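You operate a simulated robot arm through the tools that you are given. There is no shell and no other tool.

Carry out the task below with a simulated two-armed robot. There is one attempt and no reset: what you move stays moved.

Task
On the gear cradle try the large sliding gear, then the small one, turning the red knob each time.
Fine: one gear in mesh at a time, a quarter turn or more; leave the small gear in mesh.

Only the result counts: the job must be done as asked and must still hold three seconds after the hand-in. Knocking over, shifting, dropping, spilling or breaking anything else fails it.

Robot
Two 7-joint arms with two-finger parallel grippers on one trunk that stands fixed in place. Base frame: the origin is at the foot of the trunk, x ahead of it, y to its left, z up. Lengths are in m, angles in degrees, forces in N, time in s.
The left shoulder is at [0.06, 0.189, 1.228], the right one opposite. With the tool pointing down near the work surface each hand reaches from about 0.1 to 0.64 m from the base axis, measured 20 degrees to its own side. Payload 3.43 kg a hand.
Tool frame (each hand has its own): the origin (TCP) lies between the finger pads and is the grasp point; the fingertips stand 0.03 m ahead of it; z points along the fingers, y is the line along which they close. Largest opening 0.094 m; finger width 0.028, thickness 0.01; the body of the gripper, 0.05 by 0.096 m, starts 0.055 m behind the TCP.
Orientation is that of the tool frame in the base frame, as a unit quaternion [w, x, y, z]. With the fingers straight down and closing along the base's y, the tool's x points along the base's -x, its y along +y and its z along -z.

Tools
- The arms move only by the tool send_rows. It takes "left_commands", "right_commands" or both (then of equal length, played together; a hand with none holds still); each is a list of rows, each a list of 7 numbers: the turn, a rotation vector about the tool's x, y, z in degrees, then the shift along the tool's x, y, z in m, then the opening, from 0 (shut) to 1 (fully open). In form: [[rx, ry, rz, tx, ty, tz, hand], ...]. A call has 1 to 20 rows; each row shifts and turns the commanded pose from where the row before left it, along the tool's axes as they then stand. A row lasts 0.2 s, in which the tool goes at most 0.05 m and 8.6 degrees; a call with a longer step from one row to the next is refused whole, and so is a gripper value outside its range. A pose out of reach is approached as far as the arm can. The call stops where the force on the tool passes 60 N (or 10 N more than at its start, if that is more) or the arm is blocked; 0.2 s more then pass. Each finger travels about 0.153 m/s and halts on what it meets, pressing with about 40 N; the grip force reading is that of the motor and also rises with nothing between the fingers. The clock runs only during rows and for 0.2 s after the last one: add rows that do not move to give the fingers time. It gives the time, the measured TCP pose, the force on the tool (base axes), the opening and the grip force at its end, in the units of the frame above (readings bear some noise), with the torque about the TCP (base axes, N m) and any sound that the robot's microphone picked up, and new pictures: "pictures" is both (left out), scene, wrist or none (wrist: the cameras of the hands that moved).
- Cameras (640 x 400 px; columns grow to the right, rows downward): "scene" is now at [0.0125, -0.0108, 1.7716]; the picture's right is [-0.20, -0.98, 0.00], its down [-0.86, 0.18, -0.47] and it looks along [0.46, -0.10, -0.88] (base axes); focal length 314 px, centre (320, 200). "left" rides on the left gripper at [0.076, -0.014, -0.102] in its tool frame; the picture's right is [0.18, 0.98, 0.00], its down [-0.75, 0.14, -0.64] and it looks along [-0.63, 0.12, 0.77] (tool axes); focal length 243 px, centre (320, 200). "right" rides on the right gripper at [0.076, 0.014, -0.102] in its tool frame; the picture's right is [-0.18, 0.98, 0.00], its down [-0.75, -0.14, -0.64] and it looks along [-0.63, -0.12, 0.77] (tool axes); focal length 243 px, centre (320, 200). There is no depth. A picture from a camera that has moved, and an enlarged one, comes with that camera's place and axes in the base frame and with its lens. The place of the scene camera against the robot may be out by one fixed shift of up to 0.018 m in any direction.
- raise_lower(by): slides the trunk up (or, below 0, down) by that many m; the arms and the scene camera ride with it, the base frame stays. It gives what a move gives, with no picture.
- turn_head(pan, tilt): turns the head with the scene camera to pan (to the left, within 86 degrees either way) and tilt (down, from -29 to 69), counted from straight ahead of the robot. It gives what a move gives, and a new picture of the scene camera.
- enlarge(camera, box): a new picture of the part [left, top, right, bottom] of that camera's present view, enlarged. No time passes.
- hand_in(): hands the job in; it is judged then, once.

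Places have to be worked out from the pictures, the camera data and where the tool is seen. Open the grippers and draw the arms clear of the work before you hand the job in, unless the task says otherwise.

The tools are called after "Request:" by a JSON object that holds its "fn" and its "kwargs". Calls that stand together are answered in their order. send_rows: Moves the arms, as the interface text tells. Its arguments: {"type":"object","properties":{"left_commands":{"type":"array","items":{"type":"array","items":{"type":"number"}}},"right_commands":{"type":"array","items":{"type":"array","items":{"type":"number"}}},"pictures":{"type":"string","enum":["both","scene","wrist","none"]}},"required":[]} The other tools are called the same way: raise_lower (by) slides the trunk up or down; turn_head (pan, tilt) turns the head that bears the scene camera; enlarge (camera, box) takes an enlarged picture of a part of a camera's view; hand_in () hands the job in.

At the start:

```text
clock: 0.0
left_tcp_pos: [0.3935, 0.1256, 1.189]
left_tcp_rot: [0.0, 0.0, 1.0, 0.001]
left_ft_force: [-0.1, -0.6, 0.6]
left_ft_torque: [0.01, -0.01, 0.0]
left_opening: 0.094
left_grip_force: 0.1
right_tcp_pos: [0.3819, -0.1553, 1.1522]
right_tcp_rot: [-0.001, -0.001, 1.0, 0.0]
right_ft_force: [-0.1, 0.3, 1.5]
right_ft_torque: [-0.01, 0.0, -0.01]
right_opening: 0.094
right_grip_force: 0.0
trunk travel left (down, up): [-0.9, 0.09]
head pan, tilt: [-11.6, 61.8]
```

scene: 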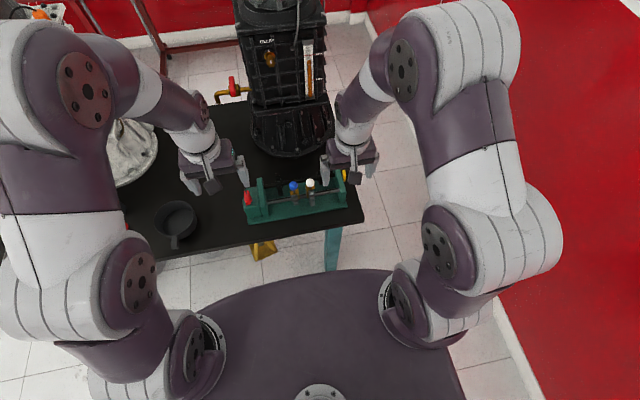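
right: 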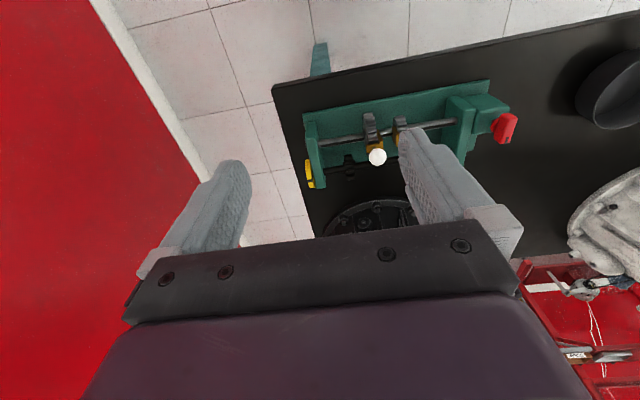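
left: 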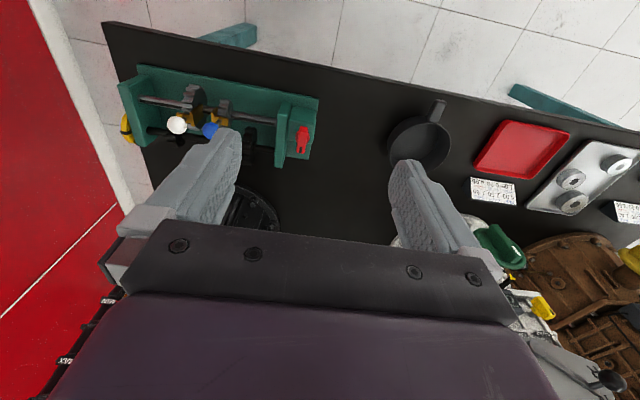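

The gear cradle is the green frame in front of the robot, with a red knob on its left end and two gears carrying white and blue handles. I'll enlarge the views to study it.

Request:
{"fn": "enlarge", "kwargs": {"camera": "scene", "box": [220, 150, 380, 250]}}

Request:
{"fn": "enlarge", "kwargs": {"camera": "right", "box": [280, 60, 540, 222]}}

Request:
{"fn": "enlarge", "kwargs": {"camera": "left", "box": [100, 50, 340, 200]}}

```text
4.00 times, centred on (300, 200) of scene
camera zoom: at [0.0125, -0.0108, 1.7716], right [-0.2, -0.98, 0.0], down [-0.86, 0.18, -0.47], along [0.46, -0.1, -0.88], focal length 1258 px, centre (400, 200)
```

zoom: 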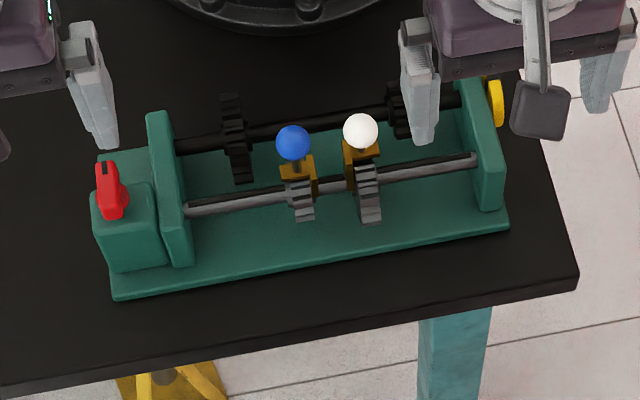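

```text
2.46 times, centred on (410, 141) of right
camera zoom: at [0.3058, -0.142, 1.2556], right [0.18, 0.98, 0.0], down [0.75, -0.14, 0.64], along [0.63, -0.12, -0.77], focal length 597 px, centre (98, 345)
```

zoom: 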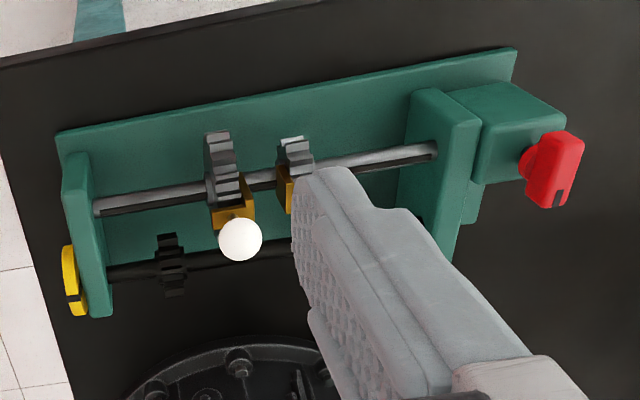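

```text
2.67 times, centred on (220, 125) of left
camera zoom: at [0.3165, 0.1097, 1.292], right [-0.18, 0.98, 0.0], down [0.75, 0.14, 0.64], along [0.63, 0.12, -0.77], focal length 647 px, centre (587, 400)
```

zoom: 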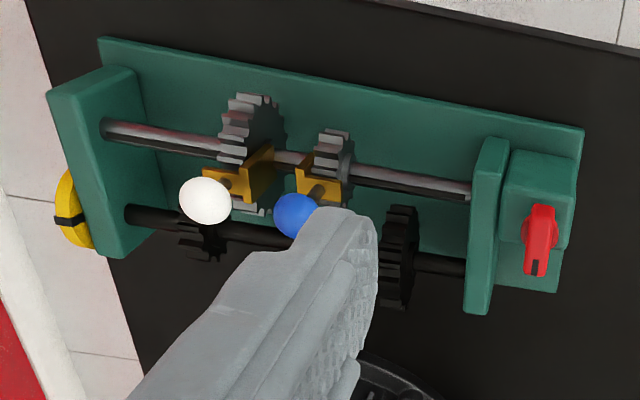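

From triangulation, the sliding shaft runs along y at about x=0.513, z=0.838, with the white ball near (0.515, -0.089, 0.912), the blue ball near (0.515, -0.036, 0.912) and the red knob near (0.517, 0.116, 0.886). I'll move the left hand out to the left and lower, so its camera can see the knob from the side.

Request:
{"fn": "send_rows", "kwargs": {"left_commands": [[0, 0, 0, 0, 0.034, 0.024, 1], [0, 0, 0, 0, 0.034, 0.024, 1], [0, 0, 0, 0, 0.034, 0.024, 1], [0, 0, 0, 0, 0.034, 0.024, 1], [0, 0, 0, 0, 0.034, 0.024, 1]], "pictures": "both"}}

```text
clock: 1.2
left_tcp_pos: [0.3963, 0.295, 1.0667]
left_tcp_rot: [0.001, 0.0, 1.0, -0.001]
left_ft_force: [0.0, 0.1, 0.0]
left_ft_torque: [-0.02, -0.01, -0.02]
left_opening: 0.0939
left_grip_force: 0.0
right_tcp_pos: [0.3825, -0.1545, 1.1522]
right_tcp_rot: [0.0, 0.001, 1.0, -0.001]
right_ft_force: [0.2, 0.2, 0.1]
right_ft_torque: [0.01, 0.02, 0.01]
right_opening: 0.0941
right_grip_force: 0.0
trunk travel left (down, up): [-0.9, 0.09]
head pan, tilt: [-11.6, 61.8]
camera scene: at [0.0135, -0.0087, 1.7717], right [-0.2, -0.98, 0.0], down [-0.86, 0.18, -0.47], along [0.46, -0.1, -0.88], focal length 314 px, centre (320, 200)
camera left: at [0.3195, 0.279, 1.1696], right [-0.18, 0.98, 0.0], down [0.75, 0.14, 0.64], along [0.63, 0.12, -0.77], focal length 243 px, centre (320, 200)
```

scene: 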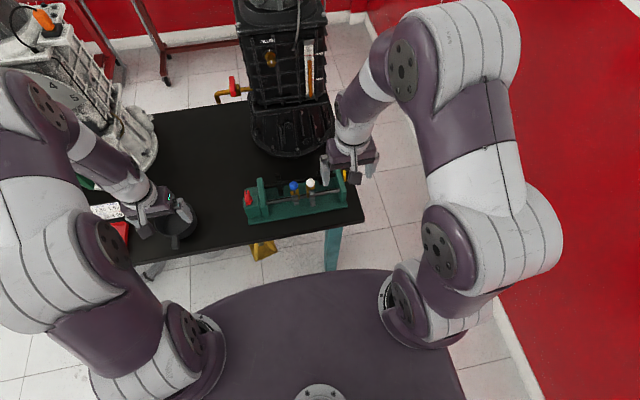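
left: 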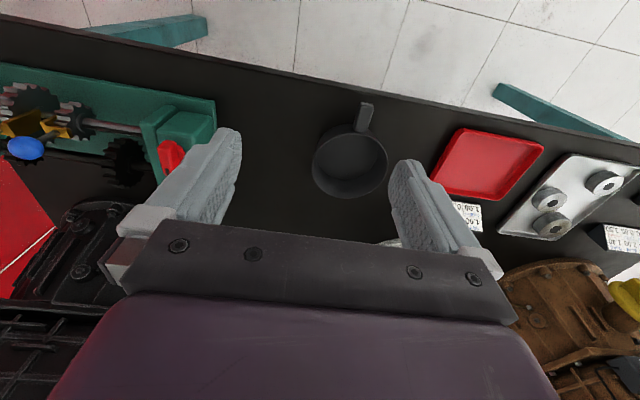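

The left finger hides the knob, so I'll close the left fingers to clear the view and enlarge that spot.

Request:
{"fn": "send_rows", "kwargs": {"left_commands": [[0, 0, 0, 0, 0, 0, 0], [0, 0, 0, 0, 0, 0, 0], [0, 0, 0, 0, 0, 0, 0]], "pictures": "none"}}

Request:
{"fn": "enlarge", "kwargs": {"camera": "left", "box": [0, 50, 240, 200]}}

Request:
{"fn": "enlarge", "kwargs": {"camera": "scene", "box": [230, 165, 310, 215]}}

```text
clock: 2.0
left_tcp_pos: [0.395, 0.2929, 1.0665]
left_tcp_rot: [0.0, -0.001, 1.0, 0.0]
left_ft_force: [0.1, 0.3, 0.4]
left_ft_torque: [0.0, 0.01, -0.01]
left_opening: 0.0
left_grip_force: 33.0
right_tcp_pos: [0.381, -0.1573, 1.152]
right_tcp_rot: [0.0, 0.0, 1.0, -0.001]
right_ft_force: [0.1, -0.7, -0.5]
right_ft_torque: [-0.02, -0.01, 0.0]
right_opening: 0.0939
right_grip_force: 0.1
trunk travel left (down, up): [-0.9, 0.09]
head pan, tilt: [-11.6, 61.8]
```

```text
2.67 times, centred on (120, 125) of left
camera zoom: at [0.3187, 0.277, 1.1706], right [-0.18, 0.98, 0.0], down [0.75, 0.14, 0.64], along [0.63, 0.12, -0.77], focal length 647 px, centre (853, 400)
```

zoom: 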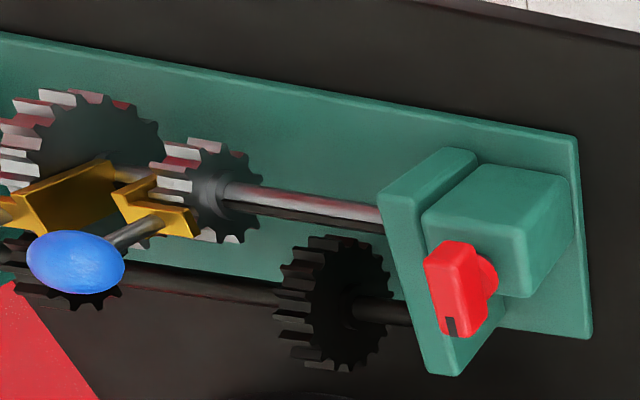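

```text
8.00 times, centred on (270, 190) of scene
camera zoom: at [0.0123, -0.0113, 1.7716], right [-0.2, -0.98, 0.0], down [-0.86, 0.18, -0.47], along [0.46, -0.1, -0.88], focal length 2515 px, centre (720, 280)
```

zoom: 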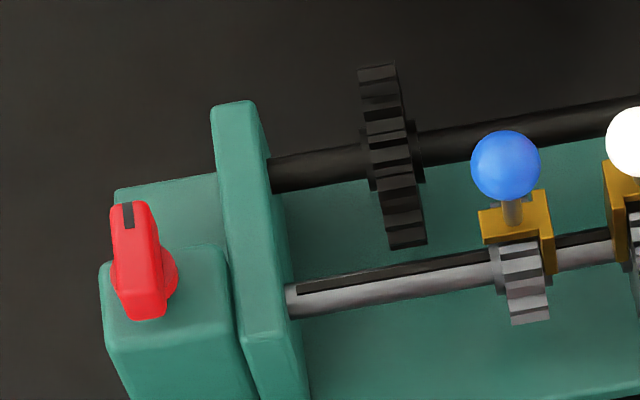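

The knob is a vertical-axis pointer knob on top of the box: a bar about 0.04 m long lying along x, centred near (0.514, 0.116, 0.89). I'll bring the right hand, half open, above the white ball of the large gear and check the alignment from its camera.

Request:
{"fn": "send_rows", "kwargs": {"right_commands": [[0, 0, 0, -0.0268, 0.0136, 0.0264, 0.5], [0, 0, 0, -0.0268, 0.0136, 0.0264, 0.5], [0, 0, 0, -0.0268, 0.0136, 0.0264, 0.5], [0, 0, 0, -0.0268, 0.0136, 0.0264, 0.5], [0, 0, 0, -0.0268, 0.0136, 0.0264, 0.5], [0, 0, 0, 0, 0, 0, 0.5]], "pictures": "both"}}

```text
clock: 3.4
left_tcp_pos: [0.3954, 0.2938, 1.0682]
left_tcp_rot: [0.0, 0.001, 1.0, 0.0]
left_ft_force: [0.3, -0.6, -0.2]
left_ft_torque: [0.01, 0.0, 0.01]
left_opening: 0.0001
left_grip_force: 32.8
right_tcp_pos: [0.5163, -0.0862, 1.0223]
right_tcp_rot: [0.0, 0.0, 1.0, 0.0]
right_ft_force: [0.1, 0.1, 0.4]
right_ft_torque: [0.04, 0.02, 0.0]
right_opening: 0.0464
right_grip_force: 0.0
trunk travel left (down, up): [-0.9, 0.09]
head pan, tilt: [-11.6, 61.8]
camera scene: at [0.0113, -0.0111, 1.7716], right [-0.2, -0.98, 0.0], down [-0.86, 0.18, -0.47], along [0.46, -0.1, -0.88], focal length 314 px, centre (320, 200)
camera right: at [0.439, -0.072, 1.125], right [0.18, 0.98, 0.0], down [0.75, -0.14, 0.64], along [0.63, -0.12, -0.77], focal length 243 px, centre (320, 200)
```

scene: 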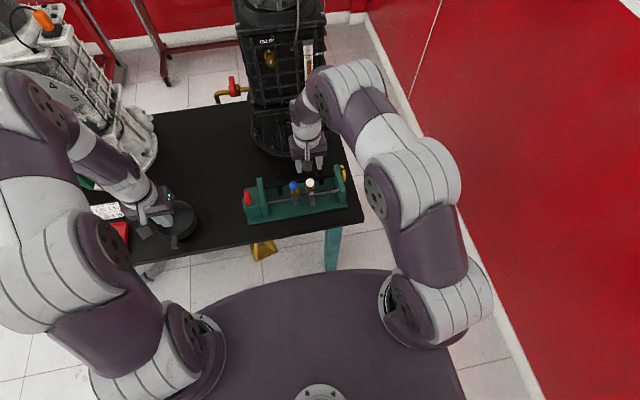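
right: 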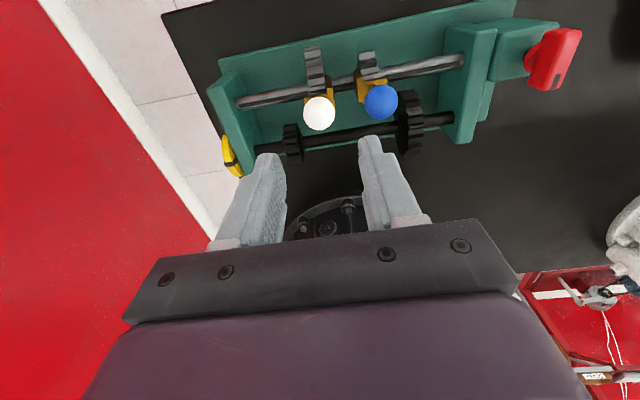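

Request:
{"fn": "enlarge", "kwargs": {"camera": "right", "box": [200, 0, 600, 250]}}

Request:
{"fn": "enlarge", "kwargs": {"camera": "scene", "box": [240, 150, 360, 225]}}

```text
1.60 times, centred on (400, 125) of right
camera zoom: at [0.439, -0.072, 1.125], right [0.18, 0.98, 0.0], down [0.75, -0.14, 0.64], along [0.63, -0.12, -0.77], focal length 388 px, centre (192, 320)
```

zoom: 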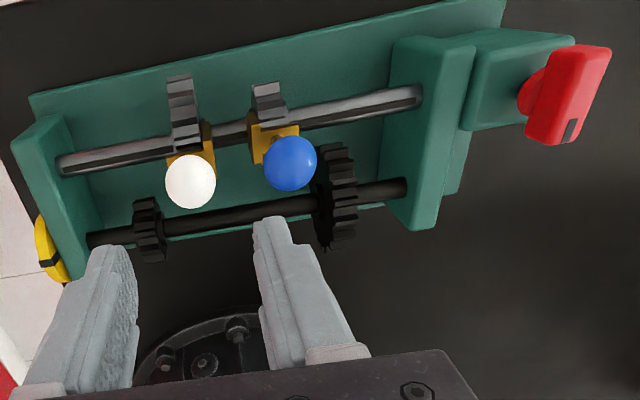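

```text
5.33 times, centred on (300, 188) of scene
camera zoom: at [0.0113, -0.0111, 1.7716], right [-0.2, -0.98, 0.0], down [-0.86, 0.18, -0.47], along [0.46, -0.1, -0.88], focal length 1677 px, centre (427, 267)
```

zoom: 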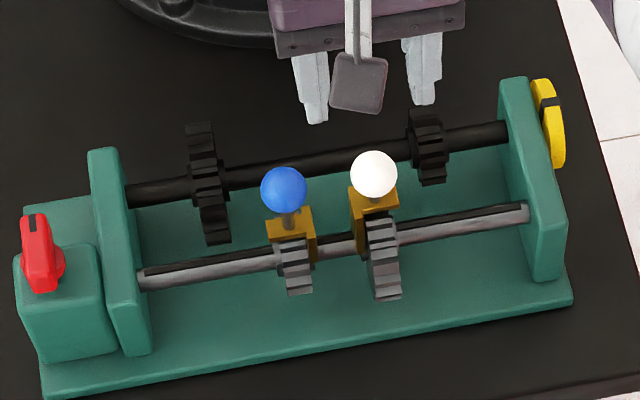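

Closer estimates put the white ball near (0.516, -0.088, 0.912), the small dark gear at y≈-0.133, and the large dark gear at y≈+0.012. I'll lower the right hand around the white ball with the opening narrowed to clear the blue one.

Request:
{"fn": "send_rows", "kwargs": {"right_commands": [[0, 0, 0, 0.001, -0.002, 0.03, 0.46], [0, 0, 0, 0, 0, 0.034, 0.46], [0, 0, 0, 0, 0, 0.031, 0.46]], "pictures": "both"}}

Request:
{"fn": "enlarge", "kwargs": {"camera": "right", "box": [200, 80, 440, 230]}}

Request:
{"fn": "enlarge", "kwargs": {"camera": "scene", "box": [240, 150, 360, 225]}}

```text
clock: 4.2
left_tcp_pos: [0.3973, 0.2929, 1.0678]
left_tcp_rot: [0.0, 0.0, 1.0, 0.0]
left_ft_force: [1.4, 0.0, -1.1]
left_ft_torque: [0.0, 0.0, -0.02]
left_opening: 0.0
left_grip_force: 32.5
right_tcp_pos: [0.5148, -0.0901, 0.925]
right_tcp_rot: [-0.001, 0.0, 1.0, 0.0]
right_ft_force: [-0.2, 0.4, 0.1]
right_ft_torque: [-0.04, 0.03, 0.01]
right_opening: 0.0432
right_grip_force: 0.0
trunk travel left (down, up): [-0.9, 0.09]
head pan, tilt: [-11.6, 61.8]
camera scene: at [0.0133, -0.0108, 1.7717], right [-0.2, -0.98, 0.0], down [-0.86, 0.18, -0.47], along [0.46, -0.1, -0.88], focal length 314 px, centre (320, 200)
camera right: at [0.4376, -0.0757, 1.0271], right [0.18, 0.98, 0.0], down [0.75, -0.14, 0.64], along [0.63, -0.12, -0.77], focal length 243 px, centre (320, 200)
```

scene: 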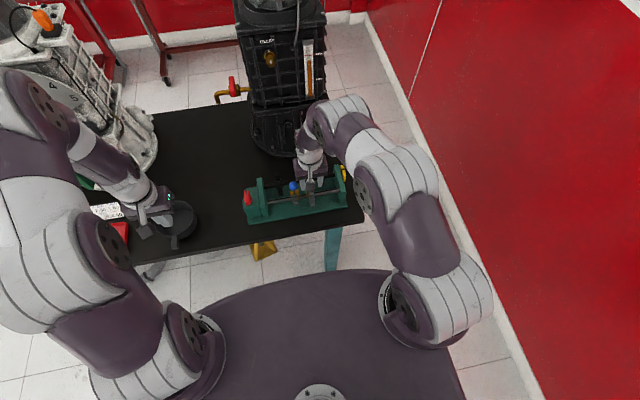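
right: 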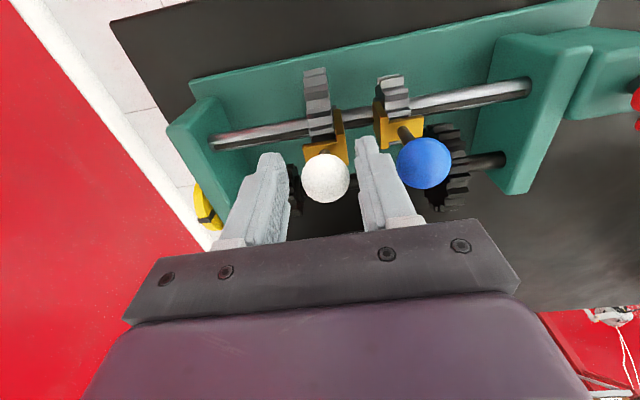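

```text
2.67 times, centred on (320, 155) of right
camera zoom: at [0.4376, -0.0757, 1.0271], right [0.18, 0.98, 0.0], down [0.75, -0.14, 0.64], along [0.63, -0.12, -0.77], focal length 647 px, centre (320, 320)
```

zoom: 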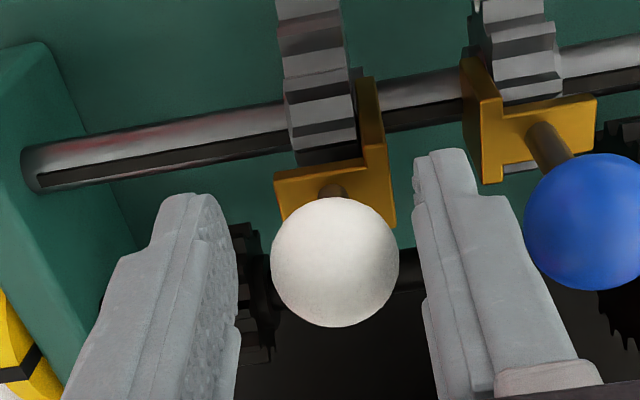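

```text
5.33 times, centred on (300, 188) of scene
camera zoom: at [0.0133, -0.0108, 1.7717], right [-0.2, -0.98, 0.0], down [-0.86, 0.18, -0.47], along [0.46, -0.1, -0.88], focal length 1677 px, centre (427, 267)
```

zoom: 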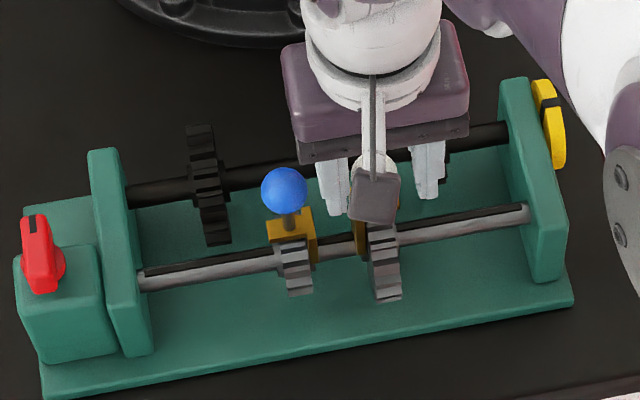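

The white ball sits between the fingers with no contact. I'll close on it.

Request:
{"fn": "send_rows", "kwargs": {"right_commands": [[0, 0, 0, 0, 0, 0, 0.2], [0, 0, 0, 0, 0, 0, 0.2]], "pictures": "wrist"}}

```text
clock: 4.8
left_tcp_pos: [0.395, 0.2946, 1.0672]
left_tcp_rot: [0.0, 0.0, 1.0, -0.002]
left_ft_force: [0.2, -0.5, 0.1]
left_ft_torque: [-0.01, -0.02, 0.06]
left_opening: 0.0
left_grip_force: 33.2
right_tcp_pos: [0.5132, -0.0884, 0.9243]
right_tcp_rot: [0.0, 0.0, 1.0, 0.0]
right_ft_force: [1.0, 7.9, -5.7]
right_ft_torque: [0.17, -0.68, 0.0]
right_opening: 0.0274
right_grip_force: 45.0
trunk travel left (down, up): [-0.9, 0.09]
head pan, tilt: [-11.6, 61.8]
camera right: at [0.4375, -0.0744, 1.027], right [0.18, 0.98, 0.0], down [0.75, -0.14, 0.64], along [0.63, -0.12, -0.77], focal length 243 px, centre (320, 200)
```

right: 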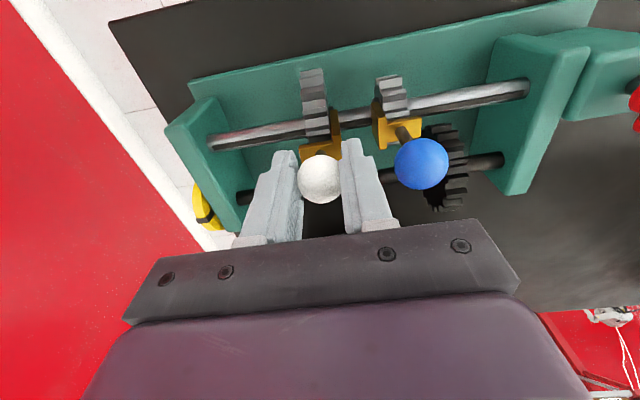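

The ball is gripped (opening 0.0274, slight side force). I'll slide it to -y in small steps, 0.03 m first, and watch the force.

Request:
{"fn": "send_rows", "kwargs": {"right_commands": [[0, 0, 0, 0, -0.006, 0, 0.2], [0, 0, 0, 0, -0.008, 0, 0.2], [0, 0, 0, 0, -0.008, 0, 0.2], [0, 0, 0, 0, -0.008, 0, 0.2]], "pictures": "both"}}

Request:
{"fn": "enlarge", "kwargs": {"camera": "right", "box": [160, 50, 480, 250]}}

Request:
{"fn": "enlarge", "kwargs": {"camera": "scene", "box": [240, 150, 360, 225]}}

```text
clock: 5.8
left_tcp_pos: [0.3973, 0.2918, 1.0669]
left_tcp_rot: [-0.001, 0.0, 1.0, 0.0]
left_ft_force: [0.1, -0.1, -0.3]
left_ft_torque: [0.0, 0.03, 0.01]
left_opening: 0.0001
left_grip_force: 33.0
right_tcp_pos: [0.514, -0.1207, 0.9242]
right_tcp_rot: [-0.002, 0.0, 1.0, 0.0]
right_ft_force: [-0.1, 2.2, -19.9]
right_ft_torque: [-0.14, -0.75, -0.05]
right_opening: 0.0271
right_grip_force: 44.7
trunk travel left (down, up): [-0.9, 0.09]
head pan, tilt: [-11.6, 61.8]
camera scene: at [0.0153, -0.0115, 1.7714], right [-0.2, -0.98, 0.0], down [-0.86, 0.18, -0.47], along [0.46, -0.1, -0.88], focal length 314 px, centre (320, 200)
camera right: at [0.438, -0.1067, 1.0275], right [0.18, 0.98, 0.0], down [0.76, -0.14, 0.64], along [0.63, -0.12, -0.77], focal length 243 px, centre (320, 200)
```

scene: 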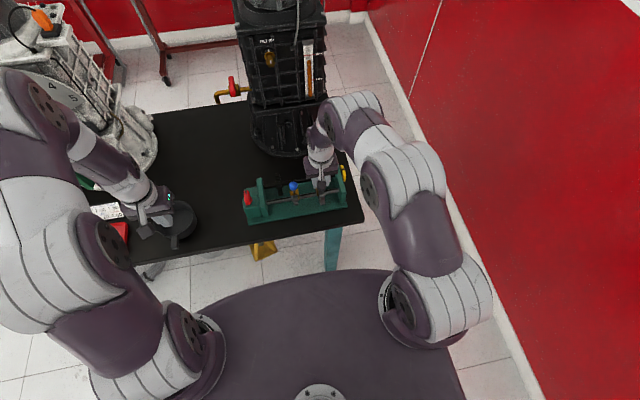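
right: 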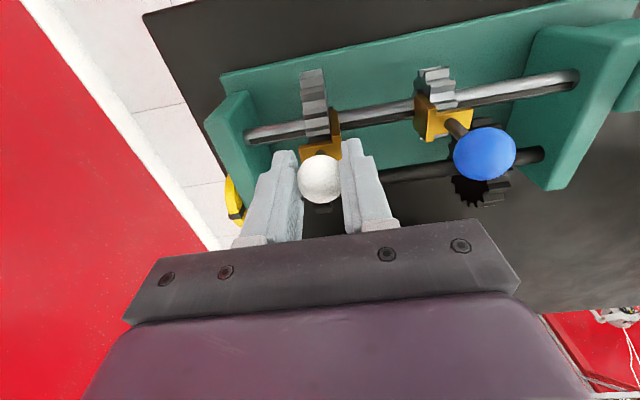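

```text
2.00 times, centred on (320, 150) of right
camera zoom: at [0.438, -0.1067, 1.0275], right [0.18, 0.98, 0.0], down [0.76, -0.14, 0.64], along [0.63, -0.12, -0.77], focal length 485 px, centre (320, 300)
```

zoom: 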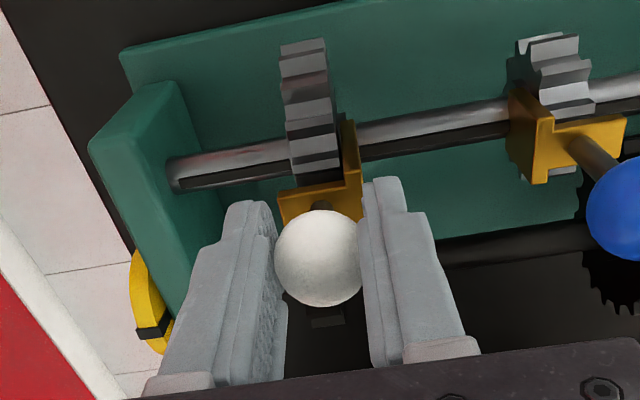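

```text
5.33 times, centred on (300, 188) of scene
camera zoom: at [0.0153, -0.0115, 1.7714], right [-0.2, -0.98, 0.0], down [-0.86, 0.18, -0.47], along [0.46, -0.1, -0.88], focal length 1677 px, centre (427, 267)
```

zoom: 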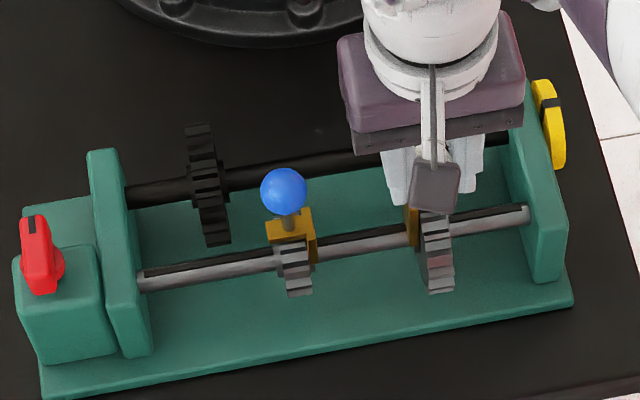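

It slid freely to y≈-0.120. I'll continue the last ~0.013 m in small steps, watching for tooth contact.

Request:
{"fn": "send_rows", "kwargs": {"right_commands": [[0, 0, 0, 0, -0.004, 0, 0.2], [0, 0, 0, 0, -0.004, 0, 0.2], [0, 0, 0, 0, -0.004, 0, 0.2], [0, 0, 0, 0, 0, 0, 0.2]], "pictures": "both"}}

Request:
{"fn": "enlarge", "kwargs": {"camera": "right", "box": [160, 50, 480, 250]}}

Request:
{"fn": "enlarge", "kwargs": {"camera": "scene", "box": [240, 150, 360, 225]}}

```text
clock: 6.8
left_tcp_pos: [0.3961, 0.2926, 1.0668]
left_tcp_rot: [-0.001, 0.0, 1.0, 0.001]
left_ft_force: [-0.2, 0.9, -0.4]
left_ft_torque: [-0.01, 0.02, 0.01]
left_opening: 0.0
left_grip_force: 33.0
right_tcp_pos: [0.514, -0.1328, 0.9253]
right_tcp_rot: [-0.003, 0.0, 1.0, 0.0]
right_ft_force: [-9.5, 4.1, -26.0]
right_ft_torque: [0.04, 0.26, -0.07]
right_opening: 0.0271
right_grip_force: 44.6
trunk travel left (down, up): [-0.9, 0.09]
head pan, tilt: [-11.6, 61.8]
camera scene: at [0.014, -0.011, 1.7715], right [-0.2, -0.98, 0.0], down [-0.86, 0.18, -0.47], along [0.46, -0.1, -0.88], focal length 314 px, centre (320, 200)
camera right: at [0.4382, -0.1182, 1.0277], right [0.18, 0.98, 0.0], down [0.76, -0.14, 0.64], along [0.63, -0.12, -0.77], focal length 243 px, centre (320, 200)
```

scene: 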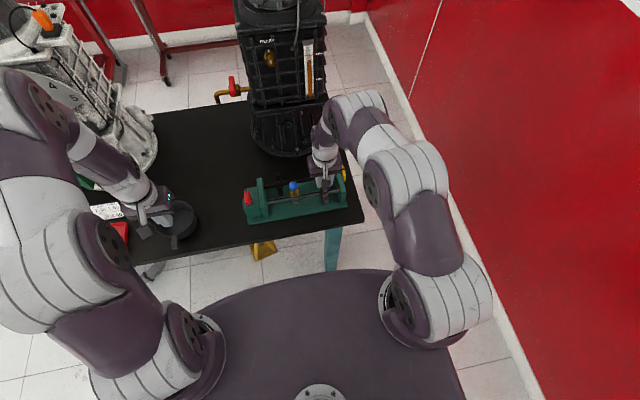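
right: 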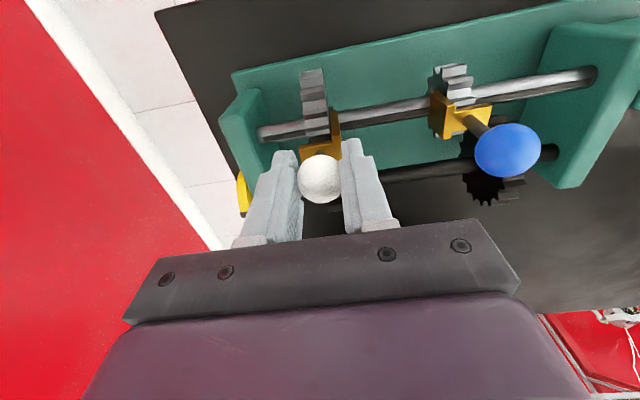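

```text
2.00 times, centred on (320, 150) of right
camera zoom: at [0.4382, -0.1182, 1.0277], right [0.18, 0.98, 0.0], down [0.76, -0.14, 0.64], along [0.63, -0.12, -0.77], focal length 485 px, centre (320, 300)
```

zoom: 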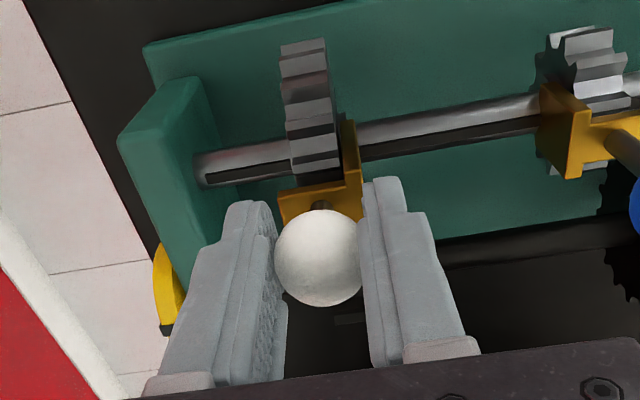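

```text
5.33 times, centred on (300, 188) of scene
camera zoom: at [0.014, -0.011, 1.7715], right [-0.2, -0.98, 0.0], down [-0.86, 0.18, -0.47], along [0.46, -0.1, -0.88], focal length 1677 px, centre (427, 267)
```

zoom: 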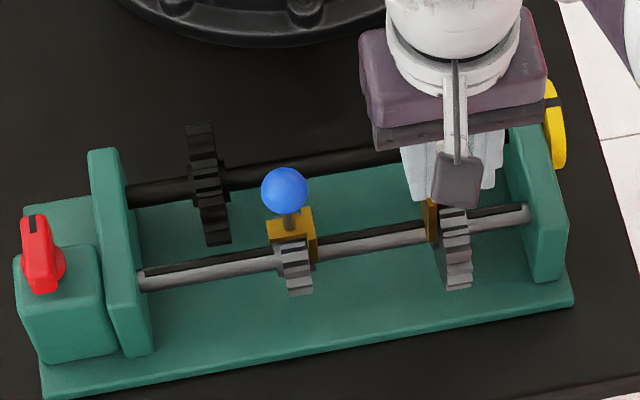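

It reached y≈-0.133 without blocking. I'll open and lift the right hand straight up to see the mesh.

Request:
{"fn": "send_rows", "kwargs": {"right_commands": [[0, 0, 0, 0, 0, 0, 0.48], [0, 0, 0, 0, 0, 0, 0.48], [0, 0, 0, 0, 0, -0.03, 0.48], [0, 0, 0, 0, 0, -0.04, 0.48], [0, 0, 0, 0, 0, -0.04, 0.48]], "pictures": "both"}}

Request:
{"fn": "enlarge", "kwargs": {"camera": "right", "box": [200, 0, 520, 200]}}

Request:
{"fn": "enlarge", "kwargs": {"camera": "scene", "box": [240, 150, 360, 225]}}

```text
clock: 8.0
left_tcp_pos: [0.3957, 0.2946, 1.0677]
left_tcp_rot: [0.0, 0.0, 1.0, 0.0]
left_ft_force: [-0.4, -0.5, 0.8]
left_ft_torque: [0.05, 0.04, -0.01]
left_opening: 0.0001
left_grip_force: 32.9
right_tcp_pos: [0.5114, -0.1312, 1.0378]
right_tcp_rot: [0.0, 0.0, 1.0, -0.001]
right_ft_force: [0.3, 0.1, -0.4]
right_ft_torque: [0.01, 0.02, 0.01]
right_opening: 0.0452
right_grip_force: 0.0
trunk travel left (down, up): [-0.9, 0.09]
head pan, tilt: [-11.6, 61.8]
camera scene: at [0.0116, -0.0106, 1.7716], right [-0.2, -0.98, 0.0], down [-0.86, 0.18, -0.47], along [0.46, -0.1, -0.88], focal length 314 px, centre (320, 200)
camera right: at [0.4358, -0.1176, 1.1401], right [0.18, 0.98, 0.0], down [0.75, -0.14, 0.64], along [0.63, -0.12, -0.77], focal length 243 px, centre (320, 200)
```

scene: 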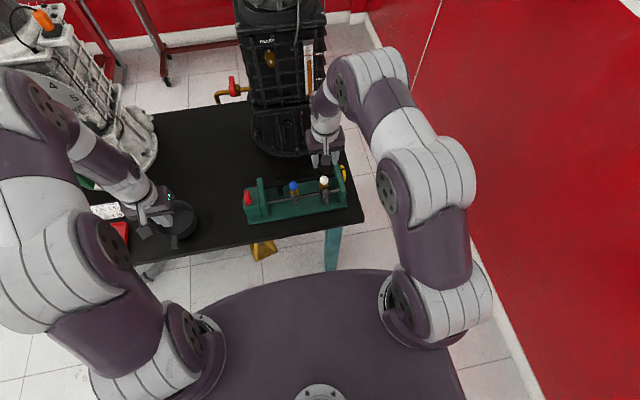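
right: 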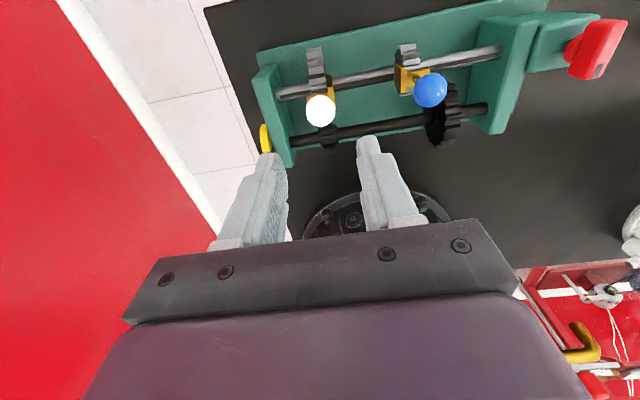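

```text
2.00 times, centred on (360, 100) of right
camera zoom: at [0.4358, -0.1176, 1.1401], right [0.18, 0.98, 0.0], down [0.75, -0.14, 0.64], along [0.63, -0.12, -0.77], focal length 485 px, centre (240, 400)
```

zoom: 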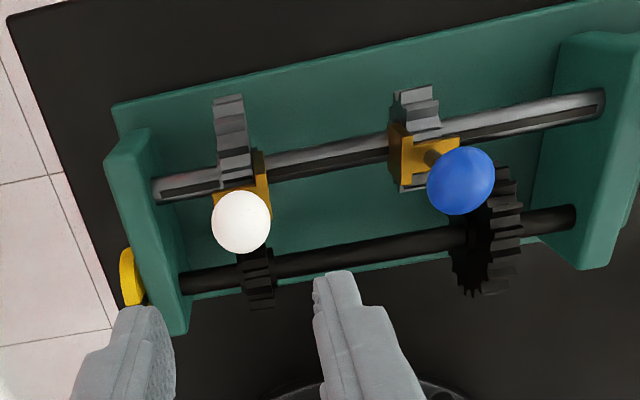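

```text
5.33 times, centred on (300, 188) of scene
camera zoom: at [0.0116, -0.0106, 1.7716], right [-0.2, -0.98, 0.0], down [-0.86, 0.18, -0.47], along [0.46, -0.1, -0.88], focal length 1677 px, centre (427, 267)
```

zoom: 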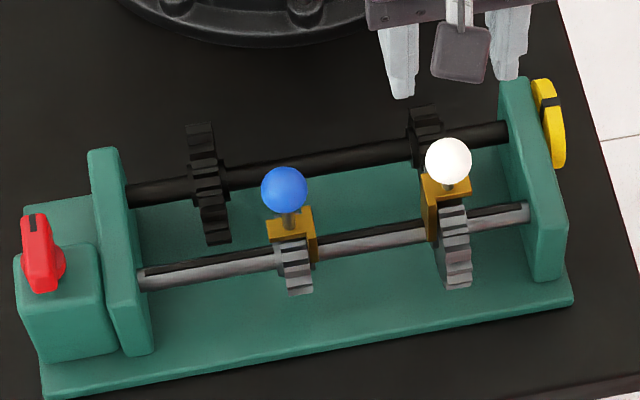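

The large gear (y≈-0.1335) is now aligned with the small dark gear (y≈-0.1325). Next I'll bring the left hand above the red knob, whose axis I judge to be near (0.514, 0.115) with its top at z≈0.90.

Request:
{"fn": "send_rows", "kwargs": {"left_commands": [[0, 0, 0, -0.01975, -0.02975, 0.01117, 0.3], [0, 0, 0, -0.01975, -0.02975, 0.01117, 0.5], [0, 0, 0, -0.01975, -0.02975, 0.01117, 0.5], [0, 0, 0, -0.01975, -0.02975, 0.01117, 0.5], [0, 0, 0, -0.01975, -0.02975, 0.01117, 0.5], [0, 0, 0, -0.01975, -0.02975, 0.01117, 0.5]], "pictures": "both"}}

Request:
{"fn": "enlarge", "kwargs": {"camera": "left", "box": [200, 30, 440, 180]}}

Request:
{"fn": "enlarge", "kwargs": {"camera": "right", "box": [480, 0, 640, 100]}}

```text
clock: 9.4
left_tcp_pos: [0.5174, 0.1159, 1.001]
left_tcp_rot: [-0.001, -0.001, 1.0, 0.0]
left_ft_force: [0.8, 0.1, 0.0]
left_ft_torque: [0.01, 0.0, 0.0]
left_opening: 0.0471
left_grip_force: 0.1
right_tcp_pos: [0.5138, -0.1327, 1.0364]
right_tcp_rot: [0.0, 0.001, 1.0, 0.0]
right_ft_force: [-0.5, -0.7, -0.6]
right_ft_torque: [-0.01, -0.02, 0.01]
right_opening: 0.0452
right_grip_force: 0.0
trunk travel left (down, up): [-0.9, 0.09]
head pan, tilt: [-11.6, 61.8]
camera scene: at [0.0141, -0.0118, 1.7716], right [-0.2, -0.98, 0.0], down [-0.86, 0.18, -0.47], along [0.46, -0.09, -0.88], focal length 314 px, centre (320, 200)
camera left: at [0.4404, 0.0994, 1.1047], right [-0.18, 0.98, 0.0], down [0.75, 0.14, 0.64], along [0.63, 0.12, -0.77], focal length 243 px, centre (320, 200)
```

scene: 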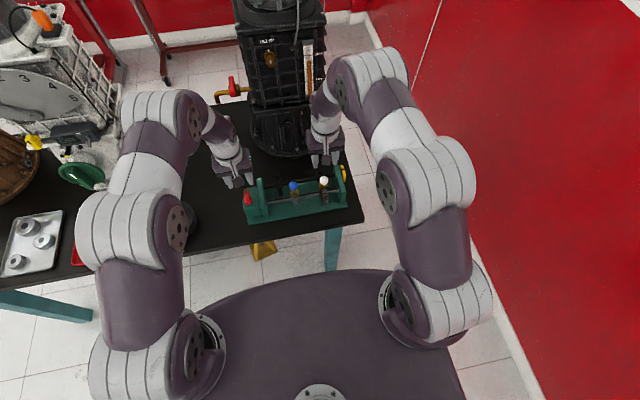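
left: 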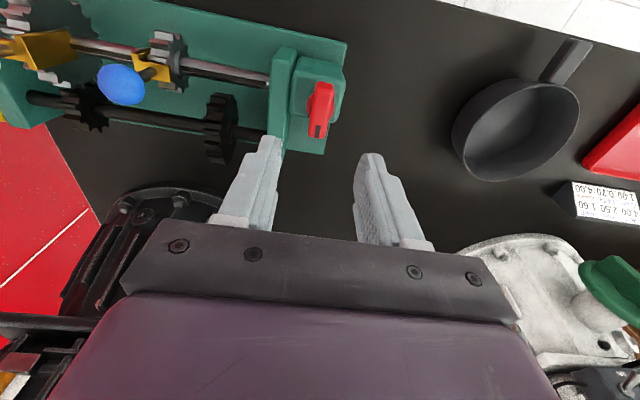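

```text
2.67 times, centred on (320, 105) of left
camera zoom: at [0.4404, 0.0994, 1.1047], right [-0.18, 0.98, 0.0], down [0.75, 0.14, 0.64], along [0.63, 0.12, -0.77], focal length 647 px, centre (320, 453)
```

zoom: 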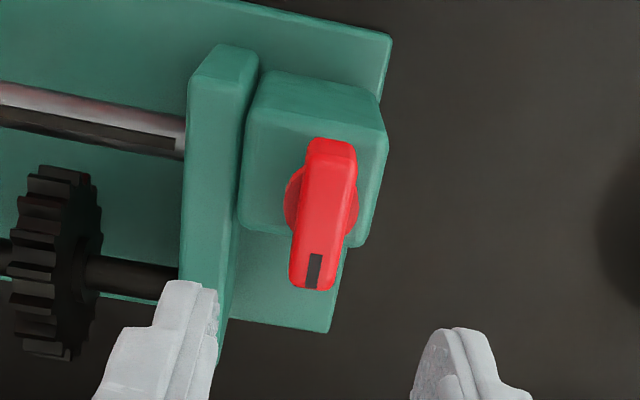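

```text
4.00 times, centred on (560, 50) of right
camera zoom: at [0.4376, -0.1184, 1.1391], right [0.18, 0.98, 0.0], down [0.75, -0.14, 0.64], along [0.63, -0.12, -0.77], focal length 970 px, centre (-640, 800)
```

zoom: 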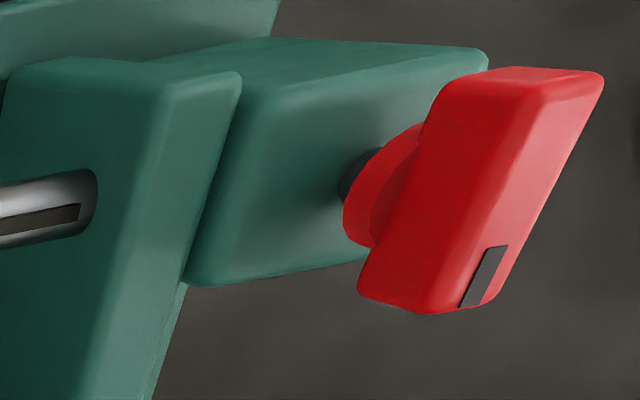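

The view from above the knob is clear. I'll enlarge further to pin down its centre relative to the fingers before going down.

Request:
{"fn": "enlarge", "kwargs": {"camera": "left", "box": [280, 70, 360, 150]}}

Request:
{"fn": "enlarge", "kwargs": {"camera": "scene", "box": [235, 180, 275, 205]}}

```text
5.00 times, centred on (320, 110) of left
camera zoom: at [0.4404, 0.0994, 1.1047], right [-0.18, 0.98, 0.0], down [0.75, 0.14, 0.64], along [0.63, 0.12, -0.77], focal length 1213 px, centre (320, 650)
```

zoom: 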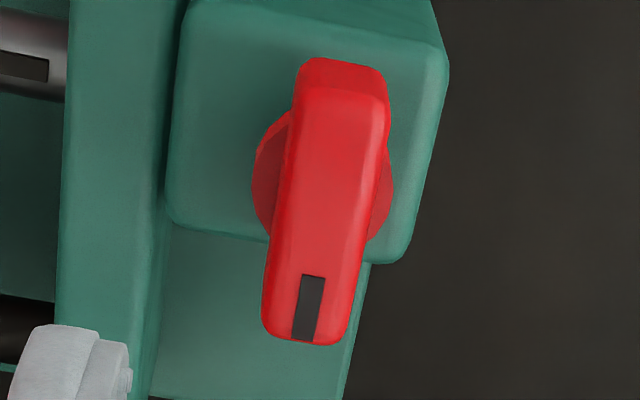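

```text
16.00 times, centred on (255, 192) of scene
camera zoom: at [0.0141, -0.0118, 1.7716], right [-0.2, -0.98, 0.0], down [-0.86, 0.18, -0.47], along [0.46, -0.09, -0.88], focal length 5030 px, centre (1360, 320)
```

zoom: 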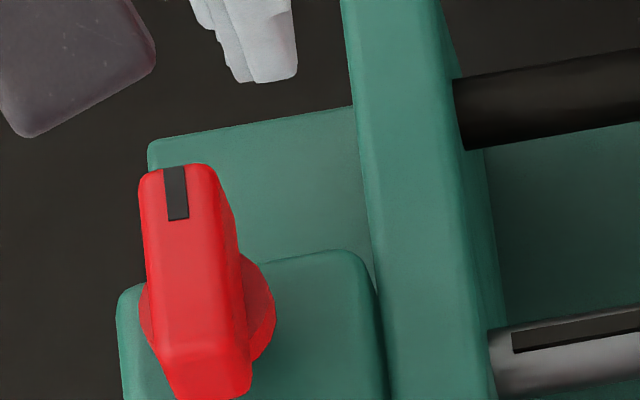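

The knob axis lies about 2 mm closer to the robot and 1 mm further left than the tool, and the bar is nearly along x. I'll correct for that, narrow the fingers and lower them around the bar.

Request:
{"fn": "send_rows", "kwargs": {"left_commands": [[0, 0, 0, 0.002, 0.001, 0.026, 0.36], [0, 0, 0, 0, 0, 0.03, 0.36], [0, 0, 0, 0, 0, 0.02, 0.36], [0, 0, 0, 0, 0, 0.012, 0.36]], "pictures": "both"}}

Request:
{"fn": "enlarge", "kwargs": {"camera": "left", "box": [240, 100, 400, 200]}}

Request:
{"fn": "enlarge", "kwargs": {"camera": "scene", "box": [225, 165, 305, 215]}}

```text
clock: 10.4
left_tcp_pos: [0.513, 0.1166, 0.9155]
left_tcp_rot: [-0.001, 0.0, 1.0, 0.001]
left_ft_force: [-0.5, -1.0, -0.1]
left_ft_torque: [0.0, 0.01, -0.02]
left_opening: 0.0339
left_grip_force: 0.1
right_tcp_pos: [0.5134, -0.1321, 1.0369]
right_tcp_rot: [0.0, 0.0, 1.0, 0.0]
right_ft_force: [-0.4, -0.5, -0.5]
right_ft_torque: [0.0, -0.01, 0.0]
right_opening: 0.0452
right_grip_force: 0.0
trunk travel left (down, up): [-0.9, 0.09]
head pan, tilt: [-11.6, 61.8]
camera scene: at [0.0129, -0.0109, 1.7716], right [-0.2, -0.98, 0.0], down [-0.86, 0.18, -0.47], along [0.46, -0.1, -0.88], focal length 314 px, centre (320, 200)
camera left: at [0.4357, 0.1012, 1.0184], right [-0.18, 0.98, 0.0], down [0.75, 0.14, 0.64], along [0.63, 0.12, -0.77], focal length 243 px, centre (320, 200)
```

scene: 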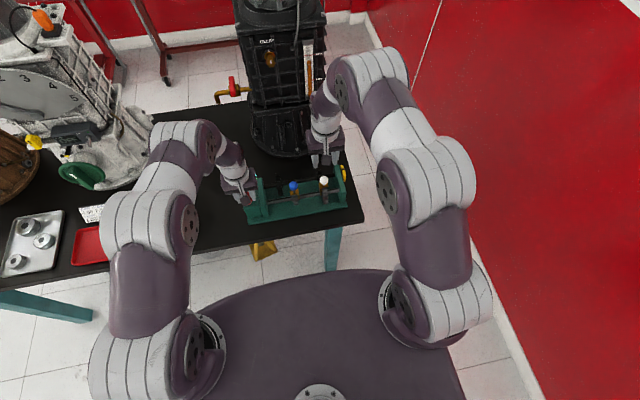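
left: 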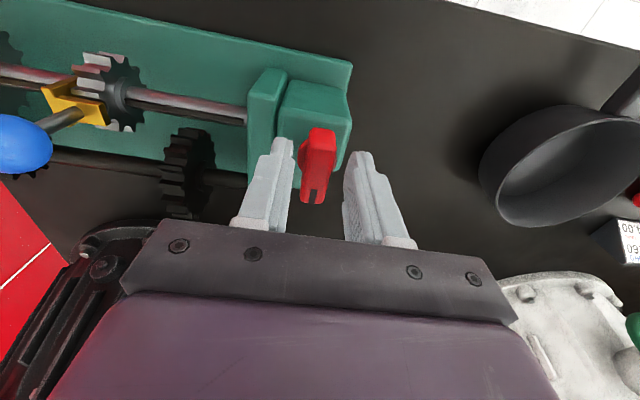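

```text
4.00 times, centred on (320, 150) of left
camera zoom: at [0.4357, 0.1012, 1.0184], right [-0.18, 0.98, 0.0], down [0.75, 0.14, 0.64], along [0.63, 0.12, -0.77], focal length 970 px, centre (320, 400)
```

zoom: 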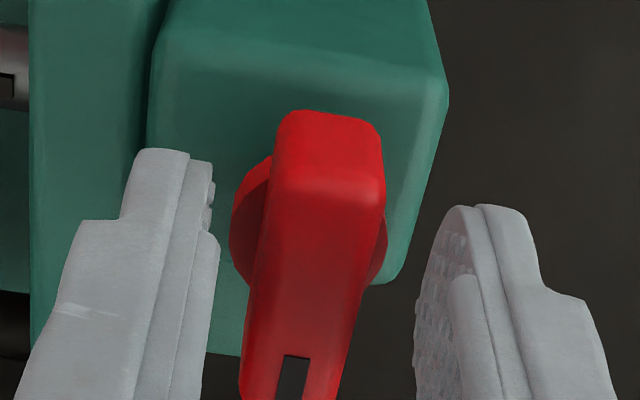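

```text
8.00 times, centred on (265, 190) of scene
camera zoom: at [0.0129, -0.0109, 1.7716], right [-0.2, -0.98, 0.0], down [-0.86, 0.18, -0.47], along [0.46, -0.1, -0.88], focal length 2515 px, centre (760, 280)
```

zoom: 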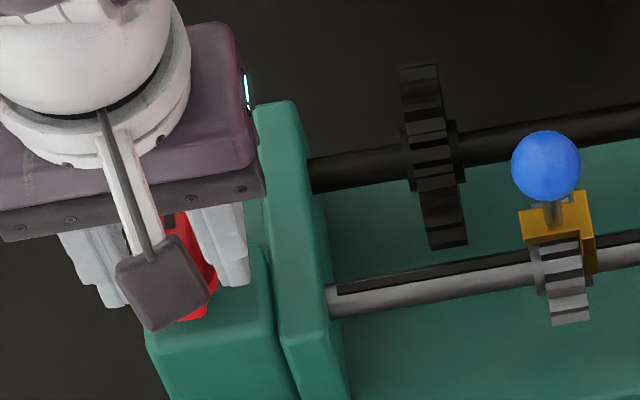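

The bar is between the fingertips, offset by about 1.5 mm in x. I'll nudge forward by that amount and close the fingers on the knob.

Request:
{"fn": "send_rows", "kwargs": {"left_commands": [[0, 0, 0, -0.0015, 0, 0, 0.36], [0, 0, 0, 0, 0, 0, 0.08], [0, 0, 0, 0, 0, 0, 0.08]], "pictures": "wrist"}}

Request:
{"fn": "enlarge", "kwargs": {"camera": "left", "box": [240, 100, 400, 200]}}

Request:
{"fn": "enlarge", "kwargs": {"camera": "scene", "box": [240, 150, 360, 225]}}

```text
clock: 11.2
left_tcp_pos: [0.5131, 0.1156, 0.9148]
left_tcp_rot: [0.0, 0.001, 1.0, 0.001]
left_ft_force: [-2.7, -8.4, -3.2]
left_ft_torque: [-0.42, -0.52, -0.04]
left_opening: 0.0156
left_grip_force: 45.3
right_tcp_pos: [0.5121, -0.1328, 1.0361]
right_tcp_rot: [0.0, 0.0, 1.0, 0.001]
right_ft_force: [-0.4, 0.1, -0.3]
right_ft_torque: [0.02, -0.02, 0.0]
right_opening: 0.0452
right_grip_force: 0.1
trunk travel left (down, up): [-0.9, 0.09]
head pan, tilt: [-11.6, 61.8]
camera left: at [0.4364, 0.1, 1.0182], right [-0.18, 0.98, 0.0], down [0.75, 0.14, 0.64], along [0.63, 0.12, -0.77], focal length 243 px, centre (320, 200)
```

left: 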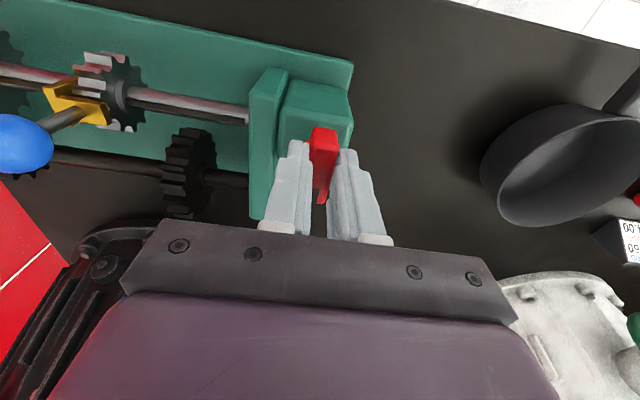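

```text
4.00 times, centred on (320, 150) of left
camera zoom: at [0.4364, 0.1, 1.0182], right [-0.18, 0.98, 0.0], down [0.75, 0.14, 0.64], along [0.63, 0.12, -0.77], focal length 970 px, centre (320, 400)
```

zoom: 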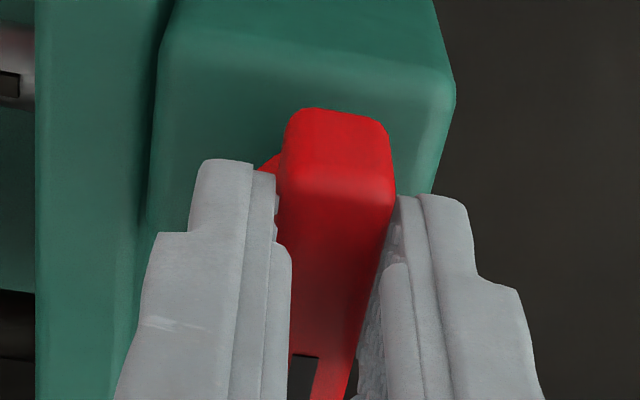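

```text
5.33 times, centred on (300, 188) of scene
camera zoom: at [0.0125, -0.0127, 1.7715], right [-0.2, -0.98, 0.0], down [-0.86, 0.18, -0.47], along [0.46, -0.09, -0.88], focal length 1677 px, centre (427, 267)
```

zoom: 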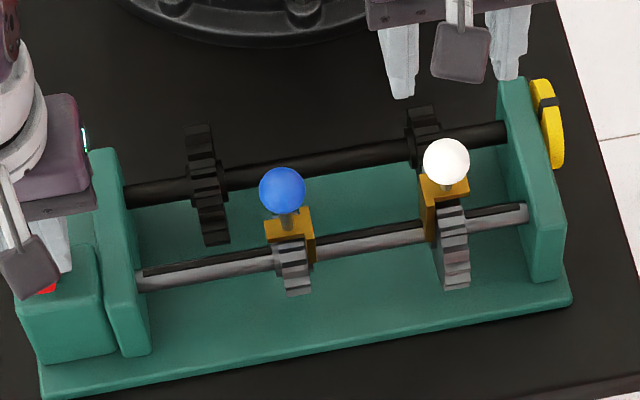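

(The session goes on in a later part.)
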